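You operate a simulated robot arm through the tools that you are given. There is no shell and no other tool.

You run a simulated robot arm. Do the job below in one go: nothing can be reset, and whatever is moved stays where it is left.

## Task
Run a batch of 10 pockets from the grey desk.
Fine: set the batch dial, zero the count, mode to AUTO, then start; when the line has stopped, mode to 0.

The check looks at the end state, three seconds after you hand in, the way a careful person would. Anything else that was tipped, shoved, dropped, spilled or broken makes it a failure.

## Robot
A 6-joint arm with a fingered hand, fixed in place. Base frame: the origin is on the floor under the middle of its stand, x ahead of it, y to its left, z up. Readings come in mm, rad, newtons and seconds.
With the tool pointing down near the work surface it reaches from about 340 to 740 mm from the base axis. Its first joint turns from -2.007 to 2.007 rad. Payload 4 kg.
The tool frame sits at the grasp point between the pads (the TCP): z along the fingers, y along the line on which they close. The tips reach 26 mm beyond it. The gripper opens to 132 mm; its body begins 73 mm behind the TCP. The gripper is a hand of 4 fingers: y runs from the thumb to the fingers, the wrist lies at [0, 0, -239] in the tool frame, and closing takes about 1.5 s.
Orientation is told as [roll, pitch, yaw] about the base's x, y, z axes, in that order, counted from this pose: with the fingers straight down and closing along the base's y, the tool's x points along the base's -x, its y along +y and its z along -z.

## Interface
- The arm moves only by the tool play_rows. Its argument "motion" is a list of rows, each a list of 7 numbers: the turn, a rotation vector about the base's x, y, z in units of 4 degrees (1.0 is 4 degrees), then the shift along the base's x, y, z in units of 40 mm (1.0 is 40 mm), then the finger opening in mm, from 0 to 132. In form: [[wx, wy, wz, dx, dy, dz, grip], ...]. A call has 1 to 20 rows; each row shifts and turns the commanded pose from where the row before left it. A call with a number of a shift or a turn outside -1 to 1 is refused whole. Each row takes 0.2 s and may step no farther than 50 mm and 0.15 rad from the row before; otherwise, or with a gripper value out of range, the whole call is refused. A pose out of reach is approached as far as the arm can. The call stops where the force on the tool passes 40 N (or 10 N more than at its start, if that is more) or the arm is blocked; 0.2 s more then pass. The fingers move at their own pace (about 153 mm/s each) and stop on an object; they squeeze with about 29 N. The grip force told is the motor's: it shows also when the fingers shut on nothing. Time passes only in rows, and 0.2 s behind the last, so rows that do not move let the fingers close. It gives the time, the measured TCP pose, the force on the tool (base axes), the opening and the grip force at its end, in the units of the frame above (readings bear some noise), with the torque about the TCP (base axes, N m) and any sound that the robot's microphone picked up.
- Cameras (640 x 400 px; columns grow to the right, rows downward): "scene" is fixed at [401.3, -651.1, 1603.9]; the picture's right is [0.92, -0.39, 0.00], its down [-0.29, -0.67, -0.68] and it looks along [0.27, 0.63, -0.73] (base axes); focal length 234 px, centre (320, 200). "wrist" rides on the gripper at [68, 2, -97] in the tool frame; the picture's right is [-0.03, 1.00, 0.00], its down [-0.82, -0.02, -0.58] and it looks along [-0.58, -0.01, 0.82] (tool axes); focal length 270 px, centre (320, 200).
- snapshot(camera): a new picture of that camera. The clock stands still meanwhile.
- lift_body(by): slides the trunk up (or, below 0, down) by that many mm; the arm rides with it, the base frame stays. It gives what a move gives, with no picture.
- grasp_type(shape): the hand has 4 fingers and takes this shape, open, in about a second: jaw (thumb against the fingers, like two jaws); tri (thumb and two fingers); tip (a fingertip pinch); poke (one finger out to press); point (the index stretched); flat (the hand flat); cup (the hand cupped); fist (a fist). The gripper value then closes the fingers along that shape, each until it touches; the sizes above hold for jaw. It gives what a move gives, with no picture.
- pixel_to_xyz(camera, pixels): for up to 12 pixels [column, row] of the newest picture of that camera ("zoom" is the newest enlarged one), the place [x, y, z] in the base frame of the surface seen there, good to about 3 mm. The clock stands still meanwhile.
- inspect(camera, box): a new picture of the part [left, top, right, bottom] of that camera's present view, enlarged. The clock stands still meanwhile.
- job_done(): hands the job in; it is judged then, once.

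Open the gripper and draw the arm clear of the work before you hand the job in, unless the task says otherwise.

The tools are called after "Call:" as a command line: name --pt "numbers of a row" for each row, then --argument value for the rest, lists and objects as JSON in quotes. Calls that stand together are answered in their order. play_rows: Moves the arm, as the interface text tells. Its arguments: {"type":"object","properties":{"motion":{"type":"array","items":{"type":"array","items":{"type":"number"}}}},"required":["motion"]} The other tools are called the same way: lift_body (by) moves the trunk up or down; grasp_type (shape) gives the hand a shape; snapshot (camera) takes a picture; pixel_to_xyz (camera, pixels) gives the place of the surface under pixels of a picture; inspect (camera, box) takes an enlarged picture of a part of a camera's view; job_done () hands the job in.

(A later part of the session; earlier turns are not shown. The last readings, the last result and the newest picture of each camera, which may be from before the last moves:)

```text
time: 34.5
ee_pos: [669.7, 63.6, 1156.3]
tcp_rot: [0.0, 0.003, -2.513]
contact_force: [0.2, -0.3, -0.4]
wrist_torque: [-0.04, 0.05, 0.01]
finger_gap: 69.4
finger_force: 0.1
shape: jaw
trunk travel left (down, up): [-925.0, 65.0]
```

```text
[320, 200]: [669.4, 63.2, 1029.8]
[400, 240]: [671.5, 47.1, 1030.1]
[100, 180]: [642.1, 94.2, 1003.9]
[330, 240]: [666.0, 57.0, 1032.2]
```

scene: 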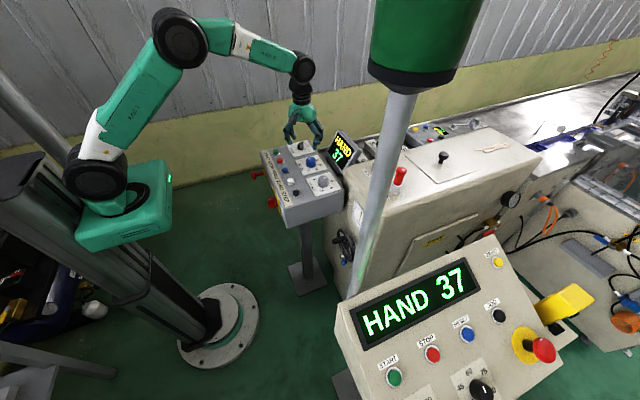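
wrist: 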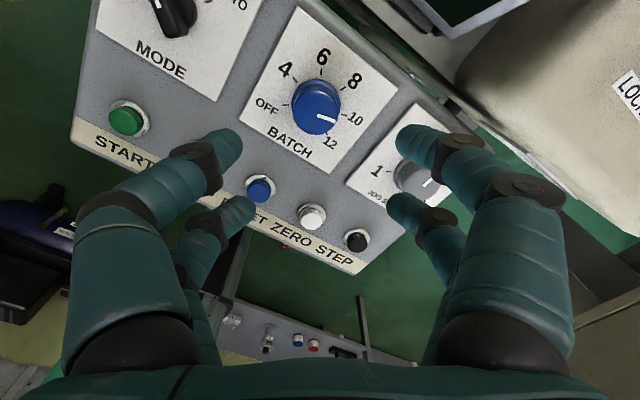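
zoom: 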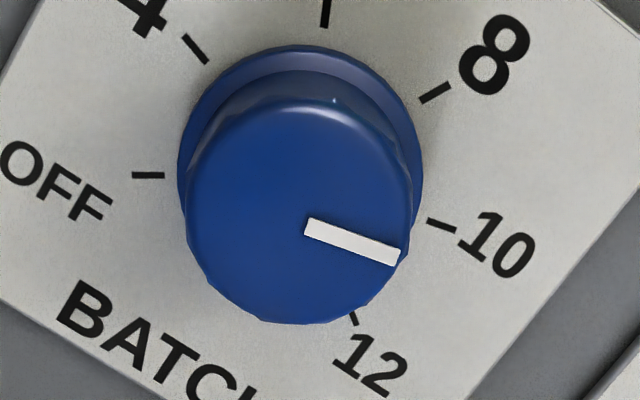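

The pointer (slope 18.6°) is parallel to the 10 tick (17.2°), so the dial is set to 10. I now turn the hand back to yaw 0 while moving over toward the white ZERO button near (549,−5), staying high.

Call:
play_rows --pt "0 0 1 -0.0757 -0.0472 0 80" --pt "0 0 1 -0.0757 -0.0472 0 80" --pt "0 0 1 -0.0757 -0.0472 0 80" --pt "0 0 1 -0.0757 -0.0472 0 80" --pt "0 0 1 -0.0757 -0.0472 0 80" --pt "0 0 1 -0.0757 -0.0472 0 80" --pt "0 0 1 -0.0757 -0.0472 0 80" --pt "0 0 1 -0.0757 -0.0472 0 80" --pt "0 0 1 -0.0757 -0.0472 0 80" --pt "0 0 1 -0.0757 -0.0472 0 80" --pt "0 0 1 -0.0757 -0.0472 0 80" --pt "0 0 1 -0.0757 -0.0472 0 80" --pt "0 0 1 -0.0757 -0.0472 0 80" --pt "0 0 1 -0.0757 -0.0472 0 80" --pt "0 0 1 -0.0757 -0.0472 0 80" --pt "0 0 1 -0.0757 -0.0472 0 80" --pt "0 0 1 -0.0757 -0.0472 0 80" --pt "0 0 1 -0.0757 -0.0472 0 80"

Call:
play_rows --pt "0 0 1 -0.0757 -0.0472 0 80" --pt "0 0 1 -0.0757 -0.0472 0 80" --pt "0 0 1 -0.0757 -0.0472 0 80" --pt "0 0 1 -0.0757 -0.0472 0 80" --pt "0 0 1 -0.0757 -0.0472 0 80" --pt "0 0 1 -0.0757 -0.0472 0 80" --pt "0 0 1 -0.0757 -0.0472 0 80" --pt "0 0 1 -0.0757 -0.0472 0 80" --pt "0 0 1 -0.0757 -0.0472 0 80" --pt "0 0 1 -0.0757 -0.0472 0 80" --pt "0 0 1 -0.0757 -0.0472 0 80" --pt "0 0 1 -0.0757 -0.0472 0 80" --pt "0 0 1 -0.0757 -0.0472 0 80" --pt "0 0 1 -0.0757 -0.0472 0 80" --pt "0 0 1 -0.0757 -0.0472 0 80" --pt "0 0 1 -0.0757 -0.0472 0 80" --pt "0 0 1 -0.0757 -0.0472 0 80" --pt "0 0 1 -0.0757 -0.0472 0 80" --pt "0 0 0 0 0 0 80"

Call:
grasp_type --shape "poke"

Call:
snapshot --camera "wrist"

Call:
inspect --camera "scene" --box '[220, 60, 380, 220]'

```text
time: 38.3
ee_pos: [615.1, 30.4, 1155.0]
tcp_rot: [0.0, -0.001, -1.252]
contact_force: [0.5, 0.5, 0.7]
wrist_torque: [-0.04, 0.03, 0.0]
finger_gap: 79.3
finger_force: 0.0
shape: jaw
trunk travel left (down, up): [-925.0, 65.0]
```

```text
time: 42.3
ee_pos: [559.5, -4.2, 1156.7]
tcp_rot: [0.0, -0.002, -0.001]
contact_force: [0.1, 0.0, -0.3]
wrist_torque: [0.0, -0.01, -0.01]
finger_gap: 79.4
finger_force: 0.1
shape: jaw
trunk travel left (down, up): [-925.0, 65.0]
```

```text
time: 43.2
ee_pos: [559.3, -4.2, 1155.1]
tcp_rot: [-0.001, -0.001, 0.0]
contact_force: [0.8, -0.2, 0.7]
wrist_torque: [-0.01, 0.01, 0.0]
finger_gap: 0.0
finger_force: 0.1
shape: poke
trunk travel left (down, up): [-925.0, 65.0]
```

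```text
taken
```

wrist: 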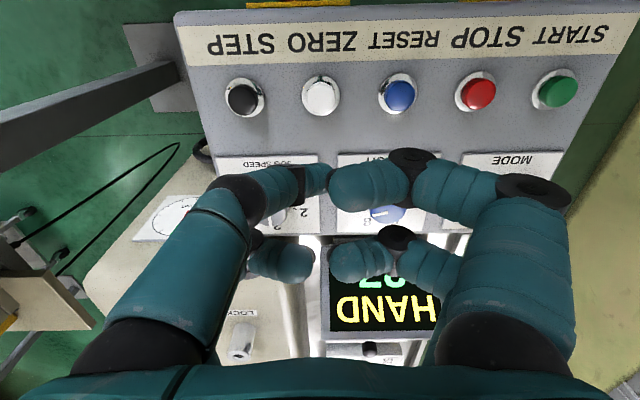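

```text
2.50 times, centred on (300, 140) of scene
```

zoom: 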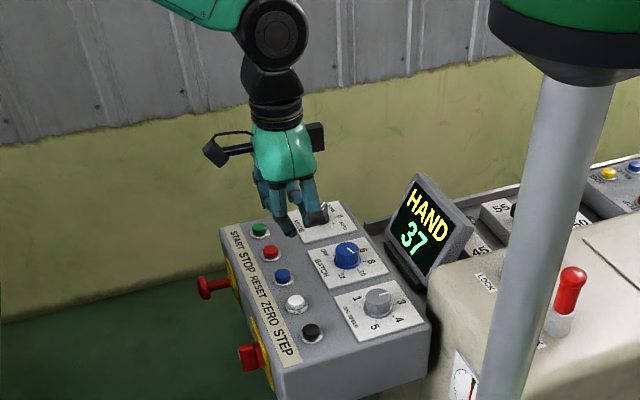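

In "poke" the fingers have curled together; I zoom in to see which fingertip stands out lowest.

Call:
inspect --camera "wrist" --box '[200, 130, 460, 300]'

Call:
inspect --camera "scene" --box '[265, 90, 325, 150]'

Call:
pixel_to_xyz --camera "wrist" --pixels '[[325, 178], [345, 188], [300, 262], [350, 262], [310, 180], [375, 187], [320, 95], [320, 105], [398, 97], [476, 92], [556, 90], [243, 98]]'

```text
2.35 times, centred on (330, 215) of wrist
```

zoom: 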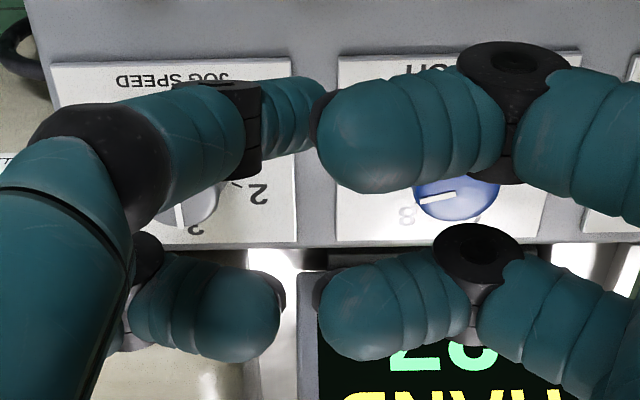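

```text
6.67 times, centred on (295, 120) of scene
```

zoom: 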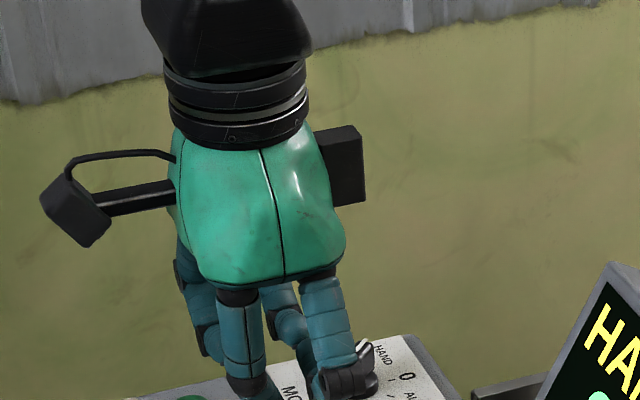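

```text
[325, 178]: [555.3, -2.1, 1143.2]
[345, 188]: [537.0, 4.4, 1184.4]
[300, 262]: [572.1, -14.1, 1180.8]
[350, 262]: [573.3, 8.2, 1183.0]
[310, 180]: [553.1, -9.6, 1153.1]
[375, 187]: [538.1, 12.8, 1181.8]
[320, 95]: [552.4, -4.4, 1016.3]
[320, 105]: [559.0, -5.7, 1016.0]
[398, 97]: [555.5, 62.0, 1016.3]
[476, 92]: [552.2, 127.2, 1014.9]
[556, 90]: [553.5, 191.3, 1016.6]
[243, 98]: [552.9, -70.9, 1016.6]
```

The extended finger is the left-front one, tip passing (325,178) near the tool axis, about 40 mm lower than the rest. I look at it from the scene camera to find the tip's lowest point.

Call:
inspect --camera "scene" --box '[270, 115, 330, 165]'

Call:
inspect --camera "wrist" --box '[280, 150, 360, 220]'

```text
8.00 times, centred on (300, 140) of scene
```

zoom: 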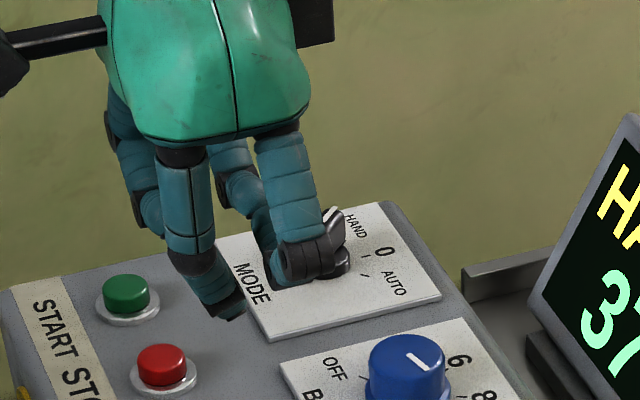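

```text
5.71 times, centred on (320, 185) of wrist
```

zoom: 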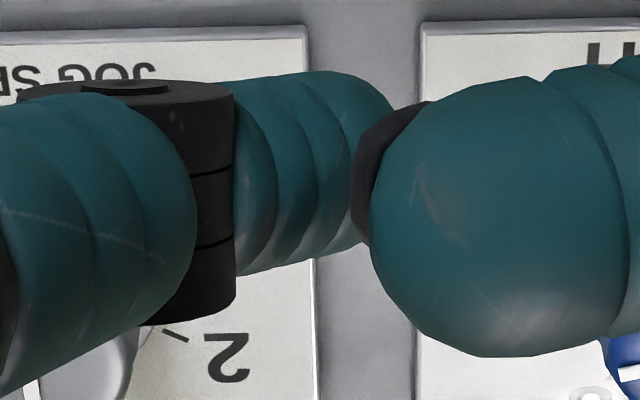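

The scene ray puts the fingertip end at about (560,−2,1127), i.e. on the tool axis 27 mm below the TCP. I zoom on the ZERO button to measure its cap centre.

Call:
inspect --camera "wrist" --box '[290, 65, 350, 125]'

```text
6.67 times, centred on (320, 95) of wrist
```

zoom: 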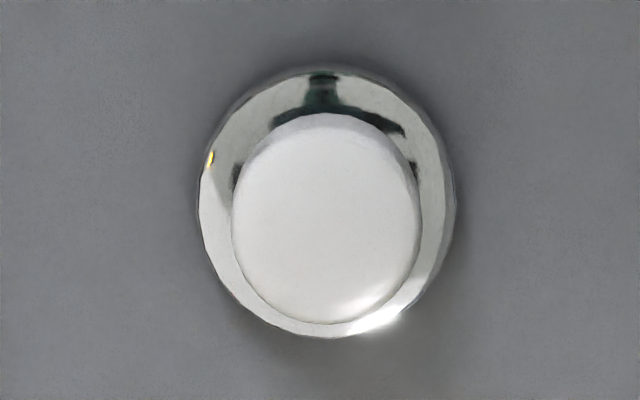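

The white cap's top is centred near (326,220) in this zoom. I measure its rim and the bezel rim.

Call:
pixel_to_xyz --camera "zoom" --pixels '[[326, 220], [240, 225], [412, 225], [326, 130], [326, 315], [205, 200], [450, 200], [326, 75], [326, 332]]'

```text
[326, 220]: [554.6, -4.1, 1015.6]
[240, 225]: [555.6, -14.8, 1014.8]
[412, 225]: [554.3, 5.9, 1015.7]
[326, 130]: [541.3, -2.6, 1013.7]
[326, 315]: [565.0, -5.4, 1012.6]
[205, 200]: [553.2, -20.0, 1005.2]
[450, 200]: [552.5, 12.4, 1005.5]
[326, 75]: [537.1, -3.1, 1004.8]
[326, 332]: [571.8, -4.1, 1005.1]
```

ZERO cap centre ≈ (554,−4.3), top z≈1015.7. I align and descend to just above contact (TCP z≈1052).

Call:
play_rows --pt "0 0 0 -0.13 0 0 0" --pt "0 0 0 0 0 -0.6 0" --pt "0 0 0 0 0 -0.7 0" --pt "0 0 0 0 0 -0.7 0" --pt "0 0 0 0 0 -0.5 0" --pt "0 0 0 0 0 0 0"

Call:
inspect --camera "wrist" --box '[240, 120, 400, 240]'

Call:
inspect --camera "scene" --box '[260, 120, 340, 200]'

```text
time: 44.6
ee_pos: [554.2, -4.8, 1056.2]
tcp_rot: [-0.001, 0.0, 0.0]
contact_force: [1.4, -1.0, 0.7]
wrist_torque: [0.01, 0.02, 0.02]
finger_gap: 0.1
finger_force: 29.1
shape: jaw
trunk travel left (down, up): [-925.0, 65.0]
```

```text
3.33 times, centred on (320, 180) of wrist
```

zoom: 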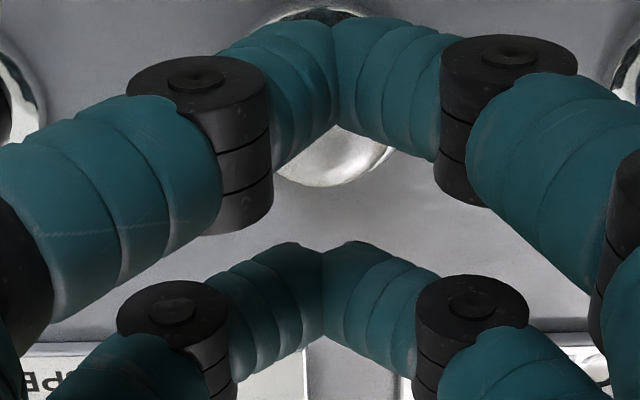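

```text
5.00 times, centred on (300, 160) of scene
```

zoom: 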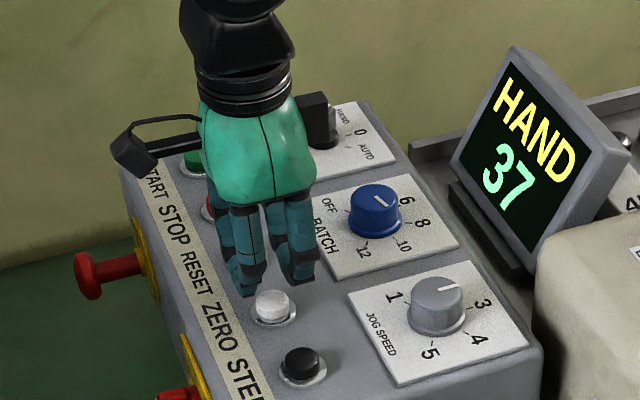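

The grip value 0 switched the hand back to a closed jaw instead of keeping "poke". I lift, set poke again, and try keeping it with an open (132) value.

Call:
play_rows --pt "0 0 0 0 0 0.8 0" --pt "0 0 0 0 0 0.8 0" --pt "0 0 0 0 0 0 0"

Call:
grasp_type --shape "poke"

Call:
play_rows --pt "0 0 0 0 0 0 132" --pt "0 0 0 0 0 0 132"

Call:
snapshot --camera "wrist"

```text
time: 45.4
ee_pos: [555.3, -2.7, 1118.5]
tcp_rot: [0.0, -0.001, -0.002]
contact_force: [0.9, -1.1, -0.5]
wrist_torque: [-0.02, 0.0, 0.01]
finger_gap: 0.0
finger_force: 28.7
shape: jaw
trunk travel left (down, up): [-925.0, 65.0]
```

```text
time: 46.3
ee_pos: [554.6, -3.1, 1118.2]
tcp_rot: [0.0, 0.0, 0.0]
contact_force: [-0.4, -0.5, -0.3]
wrist_torque: [0.0, -0.02, 0.02]
finger_gap: 0.0
finger_force: 0.0
shape: poke
trunk travel left (down, up): [-925.0, 65.0]
```

```text
time: 46.9
ee_pos: [554.6, -2.4, 1117.8]
tcp_rot: [0.0, 0.0, -0.001]
contact_force: [-0.5, -1.1, -0.1]
wrist_torque: [0.01, 0.02, -0.01]
finger_gap: 0.0
finger_force: 0.1
shape: poke
trunk travel left (down, up): [-925.0, 65.0]
```

```text
taken
```

wrist: 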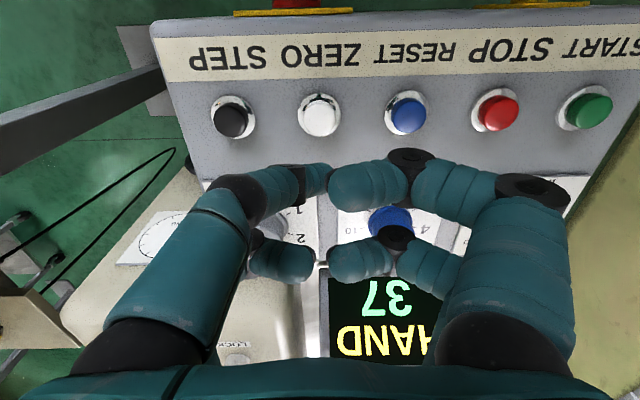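

With the value 132 the poke shape holds. I align to (554,−4) and descend to about 8 mm above the cap.

Call:
play_rows --pt "0 0 0 -0.01 -0.04 0 132" --pt "0 0 0 0 0 -0.6 132" --pt "0 0 0 0 0 -0.6 132" --pt "0 0 0 0 0 -0.5 132" --pt "0 0 0 0 0 0 132"

Call:
inspect --camera "wrist" --box '[240, 120, 400, 240]'

Call:
inspect --camera "scene" --box '[260, 130, 340, 210]'

```text
time: 48.1
ee_pos: [554.3, -6.1, 1050.7]
tcp_rot: [0.001, 0.001, -0.001]
contact_force: [0.4, -0.3, 0.2]
wrist_torque: [0.0, -0.03, 0.03]
finger_gap: 0.2
finger_force: 0.0
shape: poke
trunk travel left (down, up): [-925.0, 65.0]
```

```text
3.33 times, centred on (320, 180) of wrist
```

zoom: 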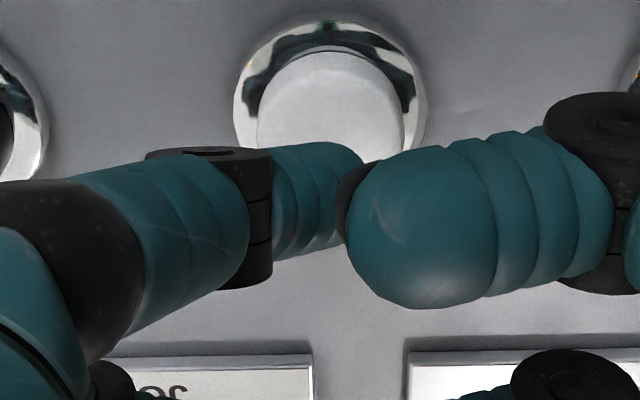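

```text
5.00 times, centred on (300, 170) of scene
```

zoom: 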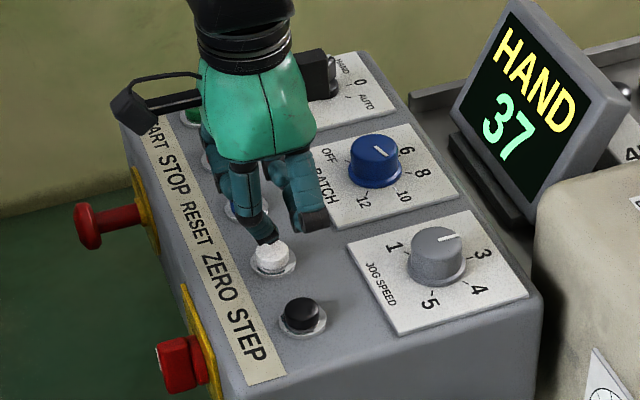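

The fingertip is directly over the white cap. I press down in 2 mm steps and watch the force.

Call:
play_rows --pt "0 0 0 0 0 -0.1 132" --pt "0 0 0 0 0 -0.05 132" --pt "0 0 0 0 0 -0.05 132" --pt "0 0 0 0 0 -0.05 132" --pt "0 0 0 0 0 0 132"

Call:
inspect --camera "scene" --box '[260, 130, 340, 210]'

```text
time: 49.3
ee_pos: [554.7, -6.7, 1041.5]
tcp_rot: [-0.001, 0.0, 0.0]
contact_force: [-0.2, -1.5, 1.0]
wrist_torque: [0.02, 0.0, -0.06]
finger_gap: 0.1
finger_force: 0.1
shape: poke
trunk travel left (down, up): [-925.0, 65.0]
```

```text
5.00 times, centred on (300, 170) of scene
```

zoom: 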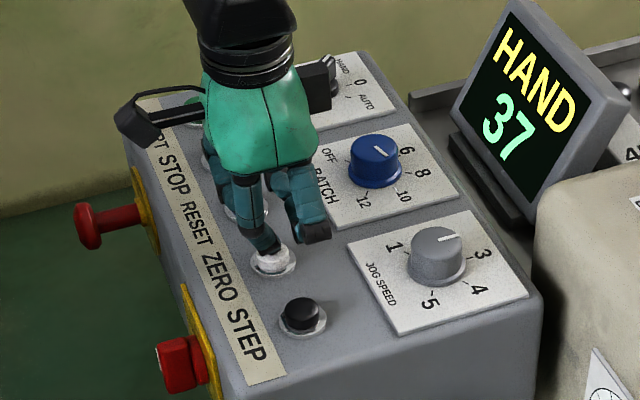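

No contact force yet at z=1041.5; the tip looks right at the cap. I continue pressing in small steps.

Call:
play_rows --pt "0 0 0 0 0 -0.05 132" --pt "0 0 0 0 0 -0.05 132" --pt "0 0 0 0 0 -0.05 132" --pt "0 0 0 0 0 0 132"

Call:
inspect --camera "scene" --box '[260, 130, 340, 210]'

```text
time: 50.3
ee_pos: [556.5, -6.5, 1037.4]
tcp_rot: [0.0, -0.002, -0.001]
contact_force: [-0.6, 0.6, 11.0]
wrist_torque: [0.04, 0.02, 0.03]
finger_gap: 0.1
finger_force: 0.0
shape: poke
trunk travel left (down, up): [-925.0, 65.0]
heard: click
```

```text
5.00 times, centred on (300, 170) of scene
```

zoom: 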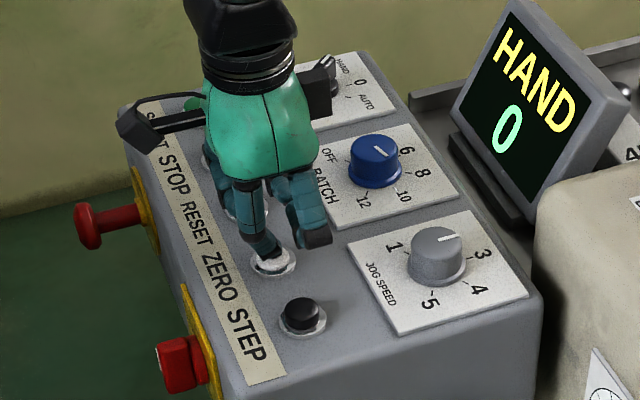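

A click was heard and the display now reads 0. I lift clear, go back to jaw, and move toward the mode selector for a close look.

Call:
play_rows --pt "0 0 0 0 0 0.4 132" --pt "0 0 0 0 0 0.8 132" --pt "0 0 0 0 0 0.8 132" --pt "0 0 0 0 0 0.8 132" --pt "0 0 0 0 0 0 132"

Call:
grasp_type --shape "jaw"

Call:
play_rows --pt "0 0 0 0.15 0.6 0 100" --pt "0 0 0 0.15 0.6 0 100" --pt "0 0 0 0.15 0.6 0 100" --pt "0 0 0 0.15 0.6 0 100" --pt "0 0 0 0.15 0.6 0 100" --pt "0 0 0 0.15 0.6 0 100" --pt "0 0 0 0.15 0.6 0 100" --pt "0 0 0 0.15 0.6 0 100" --pt "0 0 0 0 0 0 100"

Call:
snapshot --camera "wrist"

Call:
inspect --camera "wrist" --box '[240, 80, 400, 200]'

```text
time: 51.5
ee_pos: [553.5, -4.9, 1146.4]
tcp_rot: [-0.001, 0.0, -0.001]
contact_force: [1.0, -0.2, 1.4]
wrist_torque: [0.02, 0.01, -0.01]
finger_gap: 0.0
finger_force: 0.0
shape: poke
trunk travel left (down, up): [-925.0, 65.0]
```

```text
time: 52.4
ee_pos: [553.8, -6.1, 1146.0]
tcp_rot: [0.002, 0.0, 0.0]
contact_force: [-0.4, 0.1, -0.1]
wrist_torque: [-0.02, 0.02, 0.0]
finger_gap: 131.8
finger_force: 0.1
shape: jaw
trunk travel left (down, up): [-925.0, 65.0]
```

```text
time: 54.4
ee_pos: [601.2, 189.2, 1147.9]
tcp_rot: [-0.001, 0.0, 0.0]
contact_force: [-0.6, 0.0, 0.6]
wrist_torque: [0.01, -0.01, 0.02]
finger_gap: 100.2
finger_force: 0.0
shape: jaw
trunk travel left (down, up): [-925.0, 65.0]
```

```text
taken
```

wrist: 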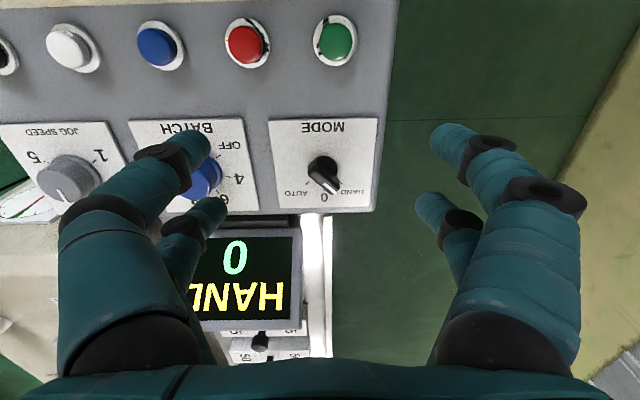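

```text
3.33 times, centred on (320, 140) of wrist
```

zoom: 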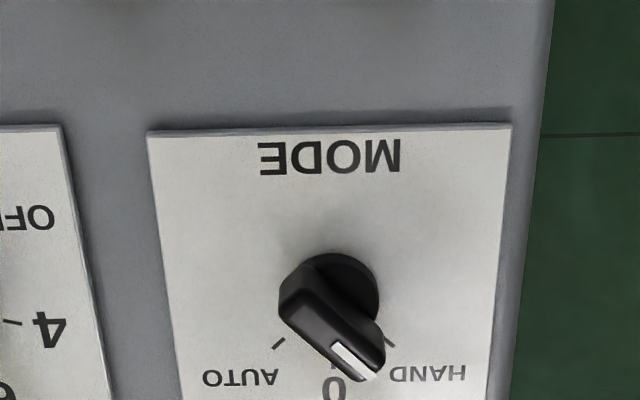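

The selector has a bar handle pointing at HAND, ticks at roughly ±45°. I measure its parts.

Call:
inspect --camera "wrist" --box '[280, 130, 380, 215]'

Call:
pixel_to_xyz --camera "zoom" --pixels '[[320, 200], [250, 240], [320, 215], [375, 280], [270, 180]]'

```text
4.71 times, centred on (330, 172) of wrist
```

zoom: 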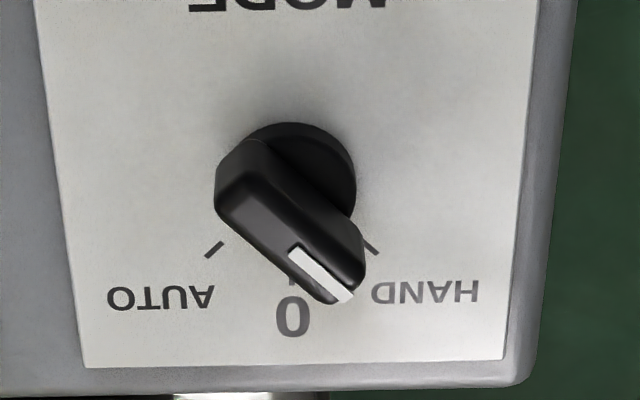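

```text
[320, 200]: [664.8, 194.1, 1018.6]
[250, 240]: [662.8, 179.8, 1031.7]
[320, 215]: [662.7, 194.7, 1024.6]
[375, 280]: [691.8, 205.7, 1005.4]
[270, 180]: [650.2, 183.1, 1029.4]
```

I measure more points on the bar top, base rim and ticks.

Call:
pixel_to_xyz --camera "zoom" --pixels '[[214, 249], [372, 249], [290, 282], [350, 175], [300, 124], [245, 160], [228, 200], [300, 260], [340, 292], [355, 265], [285, 225], [255, 185]]'

```text
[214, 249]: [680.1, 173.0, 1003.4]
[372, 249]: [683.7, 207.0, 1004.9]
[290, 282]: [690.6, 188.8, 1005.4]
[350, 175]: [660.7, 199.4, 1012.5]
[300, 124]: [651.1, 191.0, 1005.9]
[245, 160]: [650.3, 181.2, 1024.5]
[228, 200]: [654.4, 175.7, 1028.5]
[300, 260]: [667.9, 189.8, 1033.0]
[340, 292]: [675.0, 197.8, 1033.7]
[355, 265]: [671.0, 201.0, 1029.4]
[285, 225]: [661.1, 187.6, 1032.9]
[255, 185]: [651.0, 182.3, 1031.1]
```

Selector axis ≈ (665,189.5), bar top z≈1033 and about 13 mm wide, pointing ~45° at HAND. I move above it with yaw +45° so the fingers straddle the bar.

Call:
play_rows --pt "0 0 1 0.145 0 0 70" --pt "0 0 1 0.145 0 0 70" --pt "0 0 1 0.145 0 0 70" --pt "0 0 1 0.145 0 0 70" --pt "0 0 1 0.145 0 0 70" --pt "0 0 1 0.145 0 0 70" --pt "0 0 1 0.145 0 0 70" --pt "0 0 1 0.145 0 0 70" --pt "0 0 1 0.145 0 0 70" --pt "0 0 1 0.145 0 0 70" --pt "0 0 1 0.145 0 0 70" --pt "0 0 0.25 0 0 0 70" --pt "0 0 0 0 0 0 70"

Call:
snapshot --camera "wrist"

Call:
inspect --camera "wrist" --box '[240, 50, 400, 170]'

```text
time: 57.2
ee_pos: [666.6, 187.4, 1148.2]
tcp_rot: [0.002, -0.001, 0.786]
contact_force: [-0.4, 0.1, -0.7]
wrist_torque: [-0.02, 0.01, 0.0]
finger_gap: 70.7
finger_force: 0.0
shape: jaw
trunk travel left (down, up): [-925.0, 65.0]
```

```text
taken
```

wrist: 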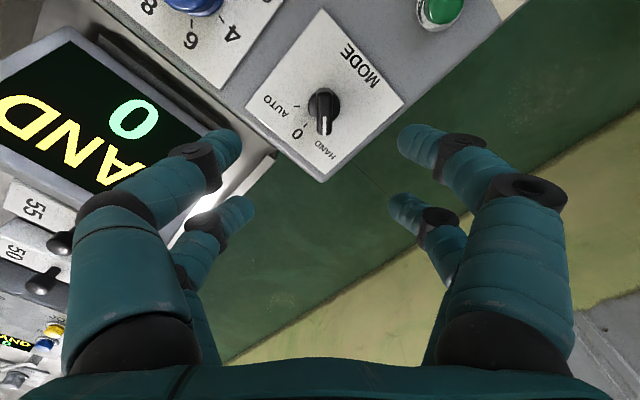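

```text
3.33 times, centred on (320, 110) of wrist
```

zoom: 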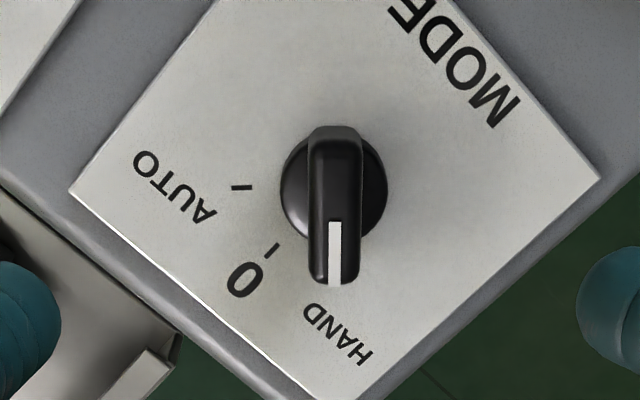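

The bar is aligned with the fingers' gap. I measure the bar's edges and base rim to centre precisely.

Call:
pixel_to_xyz --camera "zoom" --pixels '[[335, 150], [336, 200], [336, 270], [312, 220], [358, 220], [284, 190], [385, 190], [335, 130]]'

```text
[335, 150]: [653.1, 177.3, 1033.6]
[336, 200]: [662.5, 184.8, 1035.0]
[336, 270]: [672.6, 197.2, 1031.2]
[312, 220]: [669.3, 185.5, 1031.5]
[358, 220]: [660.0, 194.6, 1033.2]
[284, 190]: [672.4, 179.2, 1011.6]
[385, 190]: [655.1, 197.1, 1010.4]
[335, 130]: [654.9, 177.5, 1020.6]
```

Axis ≈ (663.8,188.3). I correct by (−2.7,+1) mm and descend to TCP z≈1043.

Call:
play_rows --pt "0 0 0 -0.065 0.025 0 70" --pt "0 0 0 0 0 -0.6 70" --pt "0 0 0 0 0 -0.7 70" --pt "0 0 0 0 0 -0.7 70" --pt "0 0 0 0 0 -0.62 70" --pt "0 0 0 0 0 0 70"

Call:
snapshot --camera "wrist"

Call:
inspect --camera "scene" --box '[250, 100, 350, 190]'

```text
time: 58.6
ee_pos: [664.1, 187.6, 1041.8]
tcp_rot: [0.0, -0.001, 0.785]
contact_force: [0.9, 0.0, -0.2]
wrist_torque: [0.02, 0.0, 0.01]
finger_gap: 70.2
finger_force: 0.0
shape: jaw
trunk travel left (down, up): [-925.0, 65.0]
```

```text
taken
```

wrist: 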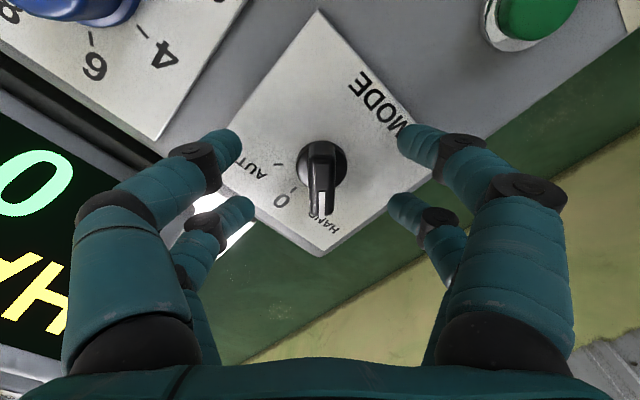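

```text
4.44 times, centred on (300, 145) of scene
```

zoom: 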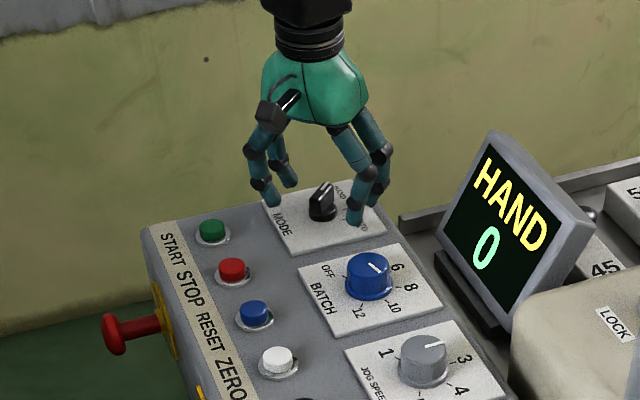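

The bar sits centred between the finger pairs. I close on it gradually.

Call:
play_rows --pt "0 0 0 0 0 0 50" --pt "0 0 0 0 0 0 30" --pt "0 0 0 0 0 0 20" --pt "0 0 0 0 0 0 14" --pt "0 0 0 0 0 0 9" --pt "0 0 0 0 0 0 6" --pt "0 0 0 0 0 0 6"

Call:
inspect --camera "wrist" --box '[220, 100, 420, 250]'

```text
time: 60.2
ee_pos: [663.8, 187.9, 1041.3]
tcp_rot: [0.001, 0.004, 0.786]
contact_force: [-7.7, -0.6, -4.7]
wrist_torque: [0.07, 0.08, -0.03]
finger_gap: 2.5
finger_force: 28.7
shape: jaw
trunk travel left (down, up): [-925.0, 65.0]
```

```text
2.67 times, centred on (320, 175) of wrist
```

zoom: 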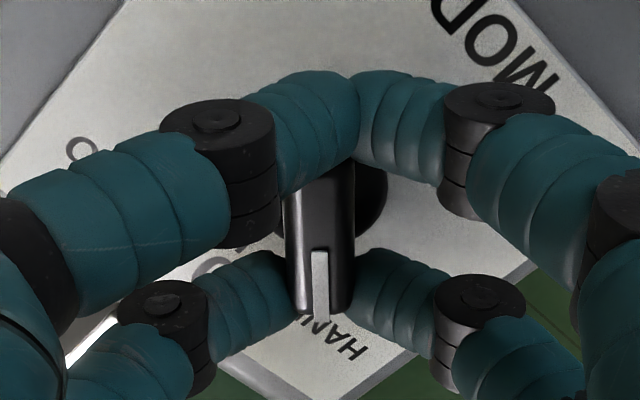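

The rear pair holds the pointer end of the bar; the front pair closed just behind the tail. That still gives a positive push, so I turn clockwise 44° toward 0 and check.

Call:
play_rows --pt "0 0 -1 0 0 0 6" --pt "0 0 -1 0 0 0 6" --pt "0 0 -1 0 0 0 6" --pt "0 0 -1 0 0 0 6" --pt "0 0 -1 0 0 0 6" --pt "0 0 -1 0 0 0 6" --pt "0 0 -1 0 0 0 6" --pt "0 0 -1 0 0 0 6" --pt "0 0 -1 0 0 0 6" --pt "0 0 -1 0 0 0 6" --pt "0 0 -1 0 0 0 6" --pt "0 0 0 0 0 0 6"

Call:
inspect --camera "wrist" --box '[220, 100, 420, 250]'

Call:
inspect --camera "scene" --box '[250, 100, 370, 200]'

```text
time: 62.8
ee_pos: [662.2, 190.2, 1044.0]
tcp_rot: [-0.003, 0.001, 0.014]
contact_force: [-21.6, 14.7, -15.8]
wrist_torque: [0.26, 0.34, 0.03]
finger_gap: 2.0
finger_force: 29.2
shape: jaw
trunk travel left (down, up): [-925.0, 65.0]
```

```text
2.67 times, centred on (320, 175) of wrist
```

zoom: 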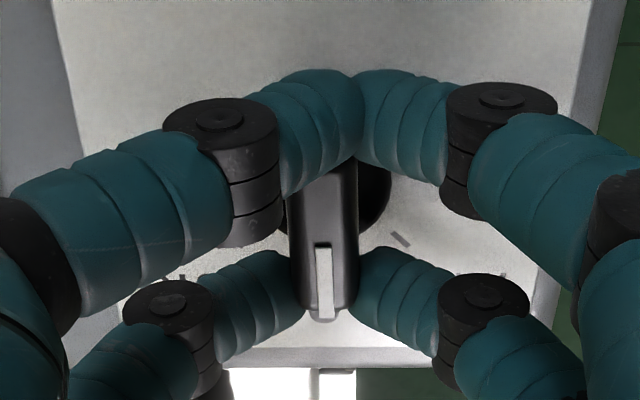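

```text
4.00 times, centred on (310, 150) of scene
```

zoom: 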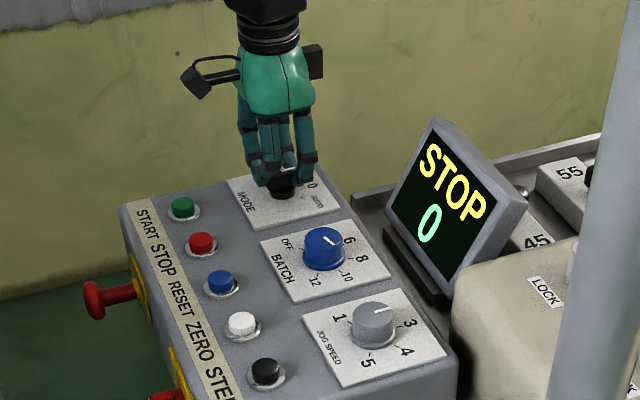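

The display now reads STOP 0, so mode 0 was reached, but side forces built up because the front pair squeezes the bar's tail. I open, shift 10 mm toward −x so only the rear pair grips the pointer half, and close again.

Call:
play_rows --pt "0 0 0 0 0 0 20" --pt "0 0 0 0 0 0 40" --pt "0 0 0 0 0 0 40" --pt "0 0 0 0 0 0 40"

Call:
inspect --camera "wrist" --box '[220, 100, 420, 250]'

```text
time: 63.8
ee_pos: [664.0, 186.4, 1043.2]
tcp_rot: [0.0, -0.001, 0.018]
contact_force: [-0.1, 0.4, -0.5]
wrist_torque: [-0.01, -0.01, 0.02]
finger_gap: 39.9
finger_force: 0.1
shape: jaw
trunk travel left (down, up): [-925.0, 65.0]
```

```text
2.67 times, centred on (320, 175) of wrist
```

zoom: 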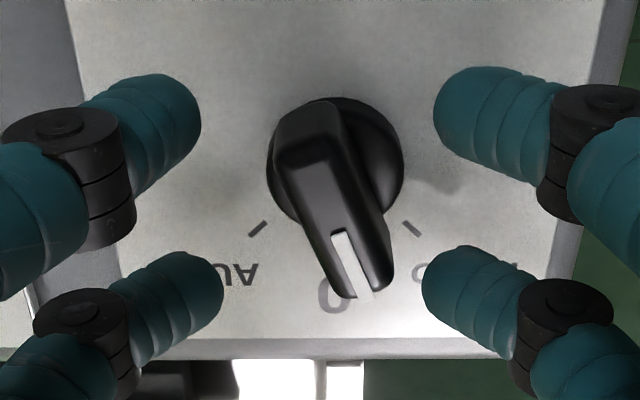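

After releasing, the bar rests about 18° short of 0. I check the display and the bar in the scene view.

Call:
inspect --camera "scene" --box '[250, 100, 370, 200]'

Call:
pixel_to_xyz --camera "wrist" --pixels '[[317, 150], [335, 208], [324, 175], [330, 195]]'

```text
4.00 times, centred on (310, 150) of scene
```

zoom: 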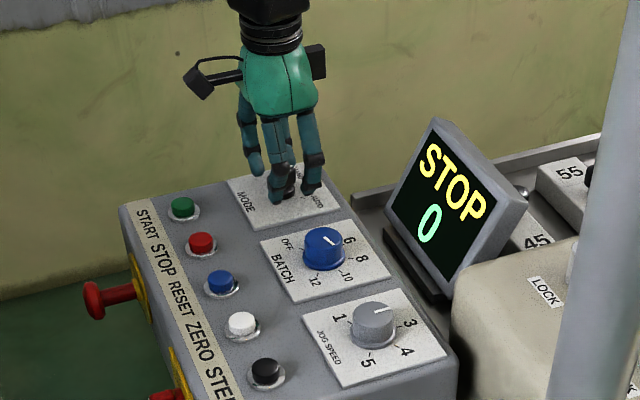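

```text
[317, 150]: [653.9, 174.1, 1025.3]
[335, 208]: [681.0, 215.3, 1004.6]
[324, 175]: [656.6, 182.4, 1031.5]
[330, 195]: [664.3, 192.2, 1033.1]
```

The display still shows STOP 0. I shift 10 mm toward −x with the rear pair around the pointer half and close, which will also square the bar to 0.

Call:
play_rows --pt "0 0 0 -0.125 0.02 -0.02 40" --pt "0 0 0 -0.125 0.02 -0.02 40" --pt "0 0 0 0 0 0 40" --pt "0 0 0 0 0 0 25" --pt "0 0 0 0 0 0 15" --pt "0 0 0 0 0 0 10" --pt "0 0 0 0 0 0 6" --pt "0 0 0 0 0 0 4" --pt "0 0 0 0 0 0 4"

Call:
inspect --camera "wrist" --box '[220, 100, 420, 250]'

```text
time: 65.8
ee_pos: [653.1, 188.6, 1041.7]
tcp_rot: [0.0, 0.0, 0.018]
contact_force: [0.1, 2.4, 2.0]
wrist_torque: [0.07, -0.05, 0.08]
finger_gap: 5.2
finger_force: 0.1
shape: jaw
trunk travel left (down, up): [-925.0, 65.0]
```

```text
2.67 times, centred on (320, 175) of wrist
```

zoom: 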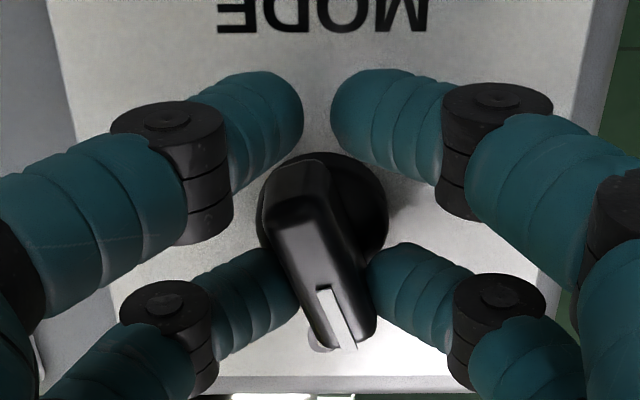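

Fingers are about to touch the bar. I close to 0 so the rear pair clamps it.

Call:
play_rows --pt "0 0 0 0 0 0 2" --pt "0 0 0 0 0 0 0" --pt "0 0 0 0 0 0 0" --pt "0 0 0 0 0 0 0"

Call:
inspect --camera "wrist" --box '[220, 100, 420, 250]'

```text
time: 66.8
ee_pos: [654.2, 188.5, 1040.3]
tcp_rot: [0.002, 0.001, 0.018]
contact_force: [-0.6, 0.5, -4.3]
wrist_torque: [0.01, 0.07, 0.04]
finger_gap: 0.0
finger_force: 29.7
shape: jaw
trunk travel left (down, up): [-925.0, 65.0]
```

```text
2.67 times, centred on (320, 175) of wrist
```

zoom: 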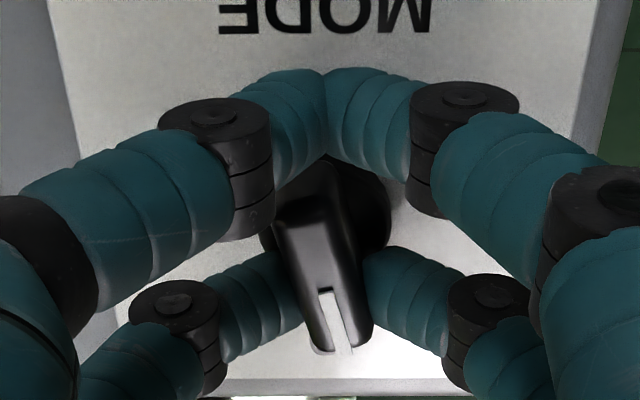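

The rear pair now bounds the pointer half. I rotate about the selector's axis (TCP on a 10 mm arc) by −48° to bring it to AUTO.

Call:
play_rows --pt "0 0 -1 0.0003 0.0173 0 0" --pt "0 0 -1 0.0015 0.0175 0 0" --pt "0 0 -1 0.0027 0.0173 0 0" --pt "0 0 -1 0.0039 0.017 0 0" --pt "0 0 -1 0.0051 0.0168 0 0" --pt "0 0 -1 0.0063 0.0163 0 0" --pt "0 0 -1 0.0074 0.0158 0 0" --pt "0 0 -1 0.0085 0.0153 0 0" --pt "0 0 -1 0.0095 0.0148 0 0" --pt "0 0 -1 0.0105 0.0138 0 0" --pt "0 0 -1 0.0114 0.0133 0 0" --pt "0 0 -1 0.0124 0.0123 0 0" --pt "0 0 0 0 0 0 0"

Call:
inspect --camera "wrist" --box '[220, 100, 420, 250]'

Call:
inspect --camera "scene" --box '[250, 100, 370, 200]'

```text
time: 69.6
ee_pos: [656.9, 197.8, 1040.0]
tcp_rot: [0.0, -0.001, -0.824]
contact_force: [-3.6, 1.7, -9.4]
wrist_torque: [0.15, 0.19, 0.0]
finger_gap: 0.1
finger_force: 28.8
shape: jaw
trunk travel left (down, up): [-925.0, 65.0]
```

```text
2.67 times, centred on (320, 175) of wrist
```

zoom: 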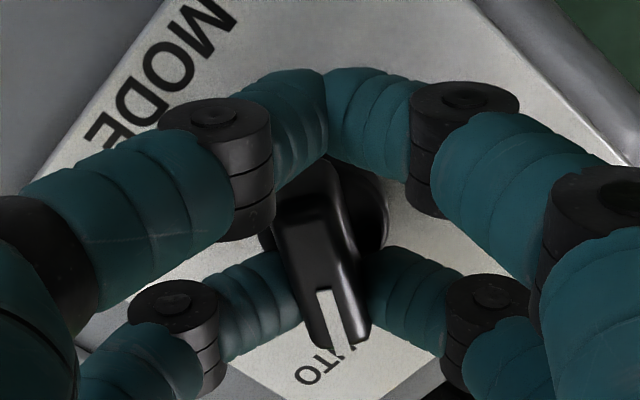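

```text
4.00 times, centred on (310, 150) of scene
```

zoom: 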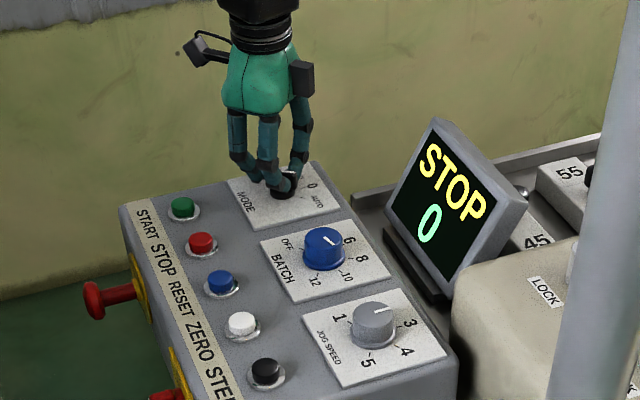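

The bar follows but lags about 15°, and the display still says STOP. I rotate another 16° about the axis.

Call:
play_rows --pt "0 0 -1 0.0133 0.0118 0 0" --pt "0 0 -1 0.0141 0.0108 0 0" --pt "0 0 -1 0.0146 0.0095 0 0" --pt "0 0 -1 0.015 0.0088 0 0" --pt "0 0 0 0 0 0 0"

Call:
inspect --camera "wrist" --box '[220, 100, 420, 250]'

Call:
inspect --camera "scene" --box '[250, 100, 370, 200]'

```text
time: 70.8
ee_pos: [659.5, 200.3, 1040.0]
tcp_rot: [-0.001, 0.001, -1.101]
contact_force: [0.2, 6.5, -8.6]
wrist_torque: [0.25, 0.08, 0.33]
finger_gap: 0.0
finger_force: 29.0
shape: jaw
trunk travel left (down, up): [-925.0, 65.0]
```

```text
2.67 times, centred on (320, 175) of wrist
```

zoom: 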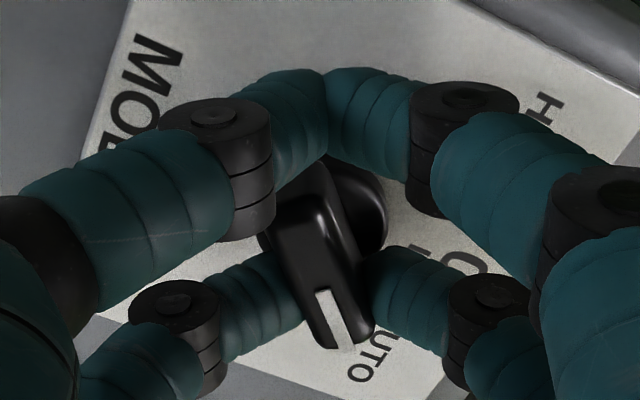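

```text
4.00 times, centred on (310, 150) of scene
```

zoom: 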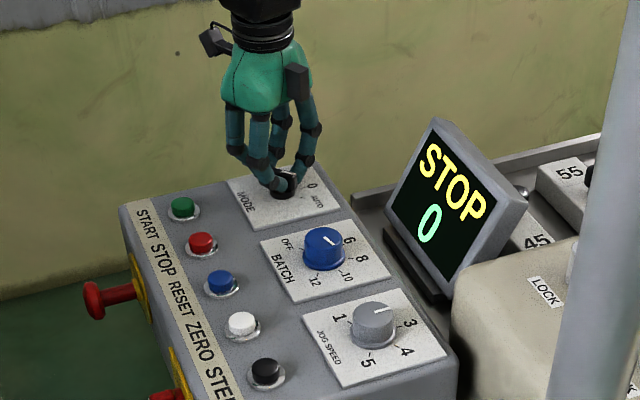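

A 0.33 N·m resisting torque suggests the selector reached its end stop at AUTO. I open and look at where the pointer really is.

Call:
play_rows --pt "0 0 0 0 0 0 15" --pt "0 0 0 0 0 0 40" --pt "0 0 0 0 0 0 50" --pt "0 0 0 0 0 0 50" --pt "0 0 0 0 0 0.5 50" --pt "0 0 0 0 0 0.6 50" --pt "0 0 0 0 0 0.6 50" --pt "0 0 0 0 0 0 50"

Call:
snapshot --camera "wrist"

Call:
inspect --camera "wrist" --box '[240, 90, 400, 210]'

Call:
inspect --camera "scene" --box '[262, 130, 342, 200]'

```text
time: 72.6
ee_pos: [658.5, 198.0, 1109.7]
tcp_rot: [0.0, 0.001, -1.099]
contact_force: [0.5, 0.2, -0.5]
wrist_torque: [0.01, -0.02, 0.0]
finger_gap: 49.5
finger_force: 0.0
shape: jaw
trunk travel left (down, up): [-925.0, 65.0]
```

```text
taken
```

wrist: 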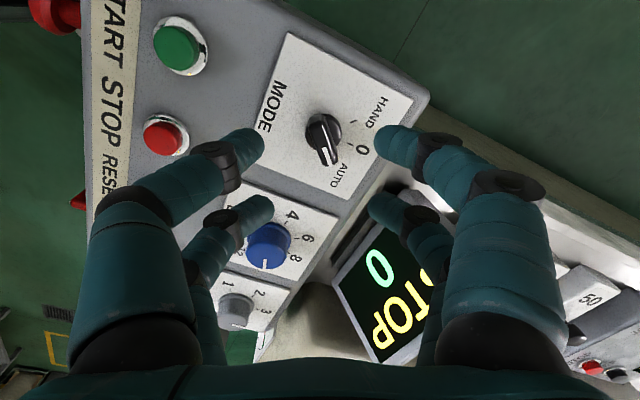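

```text
3.33 times, centred on (320, 150) of wrist
```

zoom: 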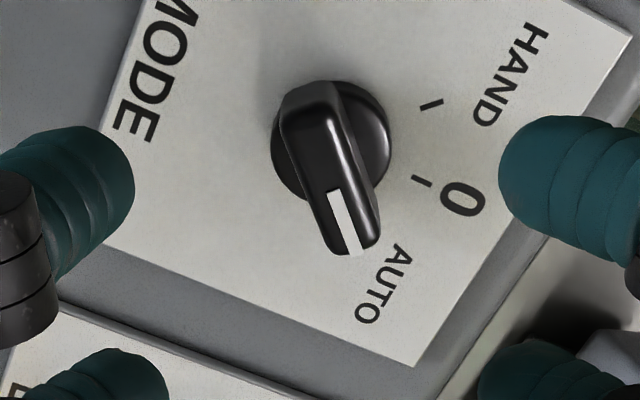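

```text
5.71 times, centred on (302, 165) of scene
```

zoom: 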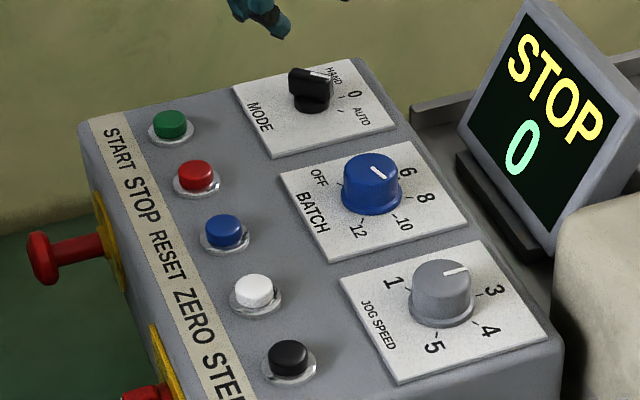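

The pointer direction works out to AUTO (parallel to the expected AUTO tick, and ~−49° from the scene view); the display reads STOP 0, i.e. waiting. I move to above the green START button near (554,191), turning back to yaw 0, and set poke.

Call:
play_rows --pt "0 0 1 0 0 0.2 60" --pt "0 0 1 -0.15 -0.0125 0.2 60" --pt "0 0 1 -0.175 -0.0125 0.2 60" --pt "0 0 1 -0.175 -0.0125 0.1 60" --pt "0 0 1 -0.175 -0.0125 0.1 60" --pt "0 0 1 -0.175 -0.0125 0.1 60" --pt "0 0 1 -0.175 -0.0125 0 60" --pt "0 0 1 -0.175 -0.0125 0 60" --pt "0 0 1 -0.175 -0.0125 0 60" --pt "0 0 1 -0.175 -0.0125 0 60" --pt "0 0 1 -0.175 -0.0125 0 60" --pt "0 0 1 -0.175 -0.0125 0 60" --pt "0 0 1 -0.175 -0.0125 0 60" --pt "0 0 1 -0.175 -0.0125 0 60" --pt "0 0 1 -0.175 -0.0125 0 60" --pt "0 0 0.75 -0.175 -0.0125 0 60" --pt "0 0 0 0 0 0 60"

Call:
grasp_type --shape "poke"

Call:
snapshot --camera "wrist"

Call:
inspect --camera "wrist" --box '[280, 50, 380, 130]'

```text
time: 76.2
ee_pos: [555.5, 191.3, 1144.7]
tcp_rot: [0.0, -0.001, 0.0]
contact_force: [-0.4, -0.4, -0.6]
wrist_torque: [-0.01, -0.01, 0.03]
finger_gap: 59.6
finger_force: 0.0
shape: jaw
trunk travel left (down, up): [-925.0, 65.0]
```

```text
time: 77.1
ee_pos: [555.3, 191.7, 1145.3]
tcp_rot: [0.001, 0.0, 0.0]
contact_force: [0.4, -0.2, 0.8]
wrist_torque: [-0.01, 0.01, -0.02]
finger_gap: 0.1
finger_force: 0.2
shape: poke
trunk travel left (down, up): [-925.0, 65.0]
```

```text
taken
```

wrist: 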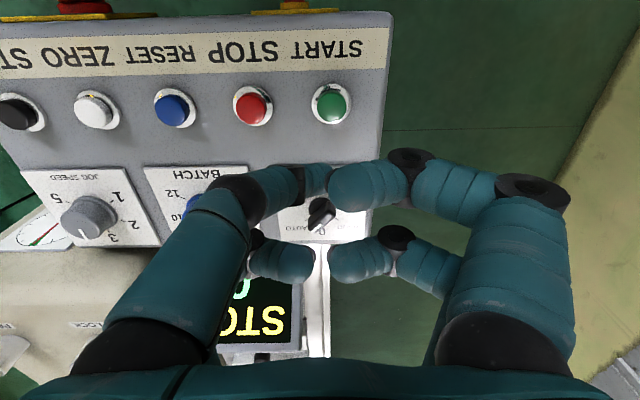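

```text
5.00 times, centred on (330, 90) of wrist
```

zoom: 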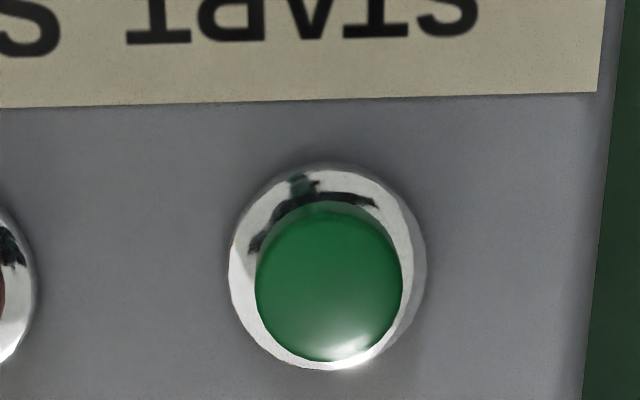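

I measure the START cap centre in this zoom.

Call:
pixel_to_xyz --camera "zoom" --pixels '[[329, 285], [262, 285], [398, 285], [329, 215], [329, 355], [232, 265], [424, 265]]'

```text
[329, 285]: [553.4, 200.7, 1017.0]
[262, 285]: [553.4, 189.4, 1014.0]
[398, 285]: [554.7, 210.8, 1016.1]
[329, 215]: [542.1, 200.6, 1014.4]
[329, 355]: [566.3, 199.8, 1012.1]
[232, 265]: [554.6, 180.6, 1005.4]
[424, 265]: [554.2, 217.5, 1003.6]
```

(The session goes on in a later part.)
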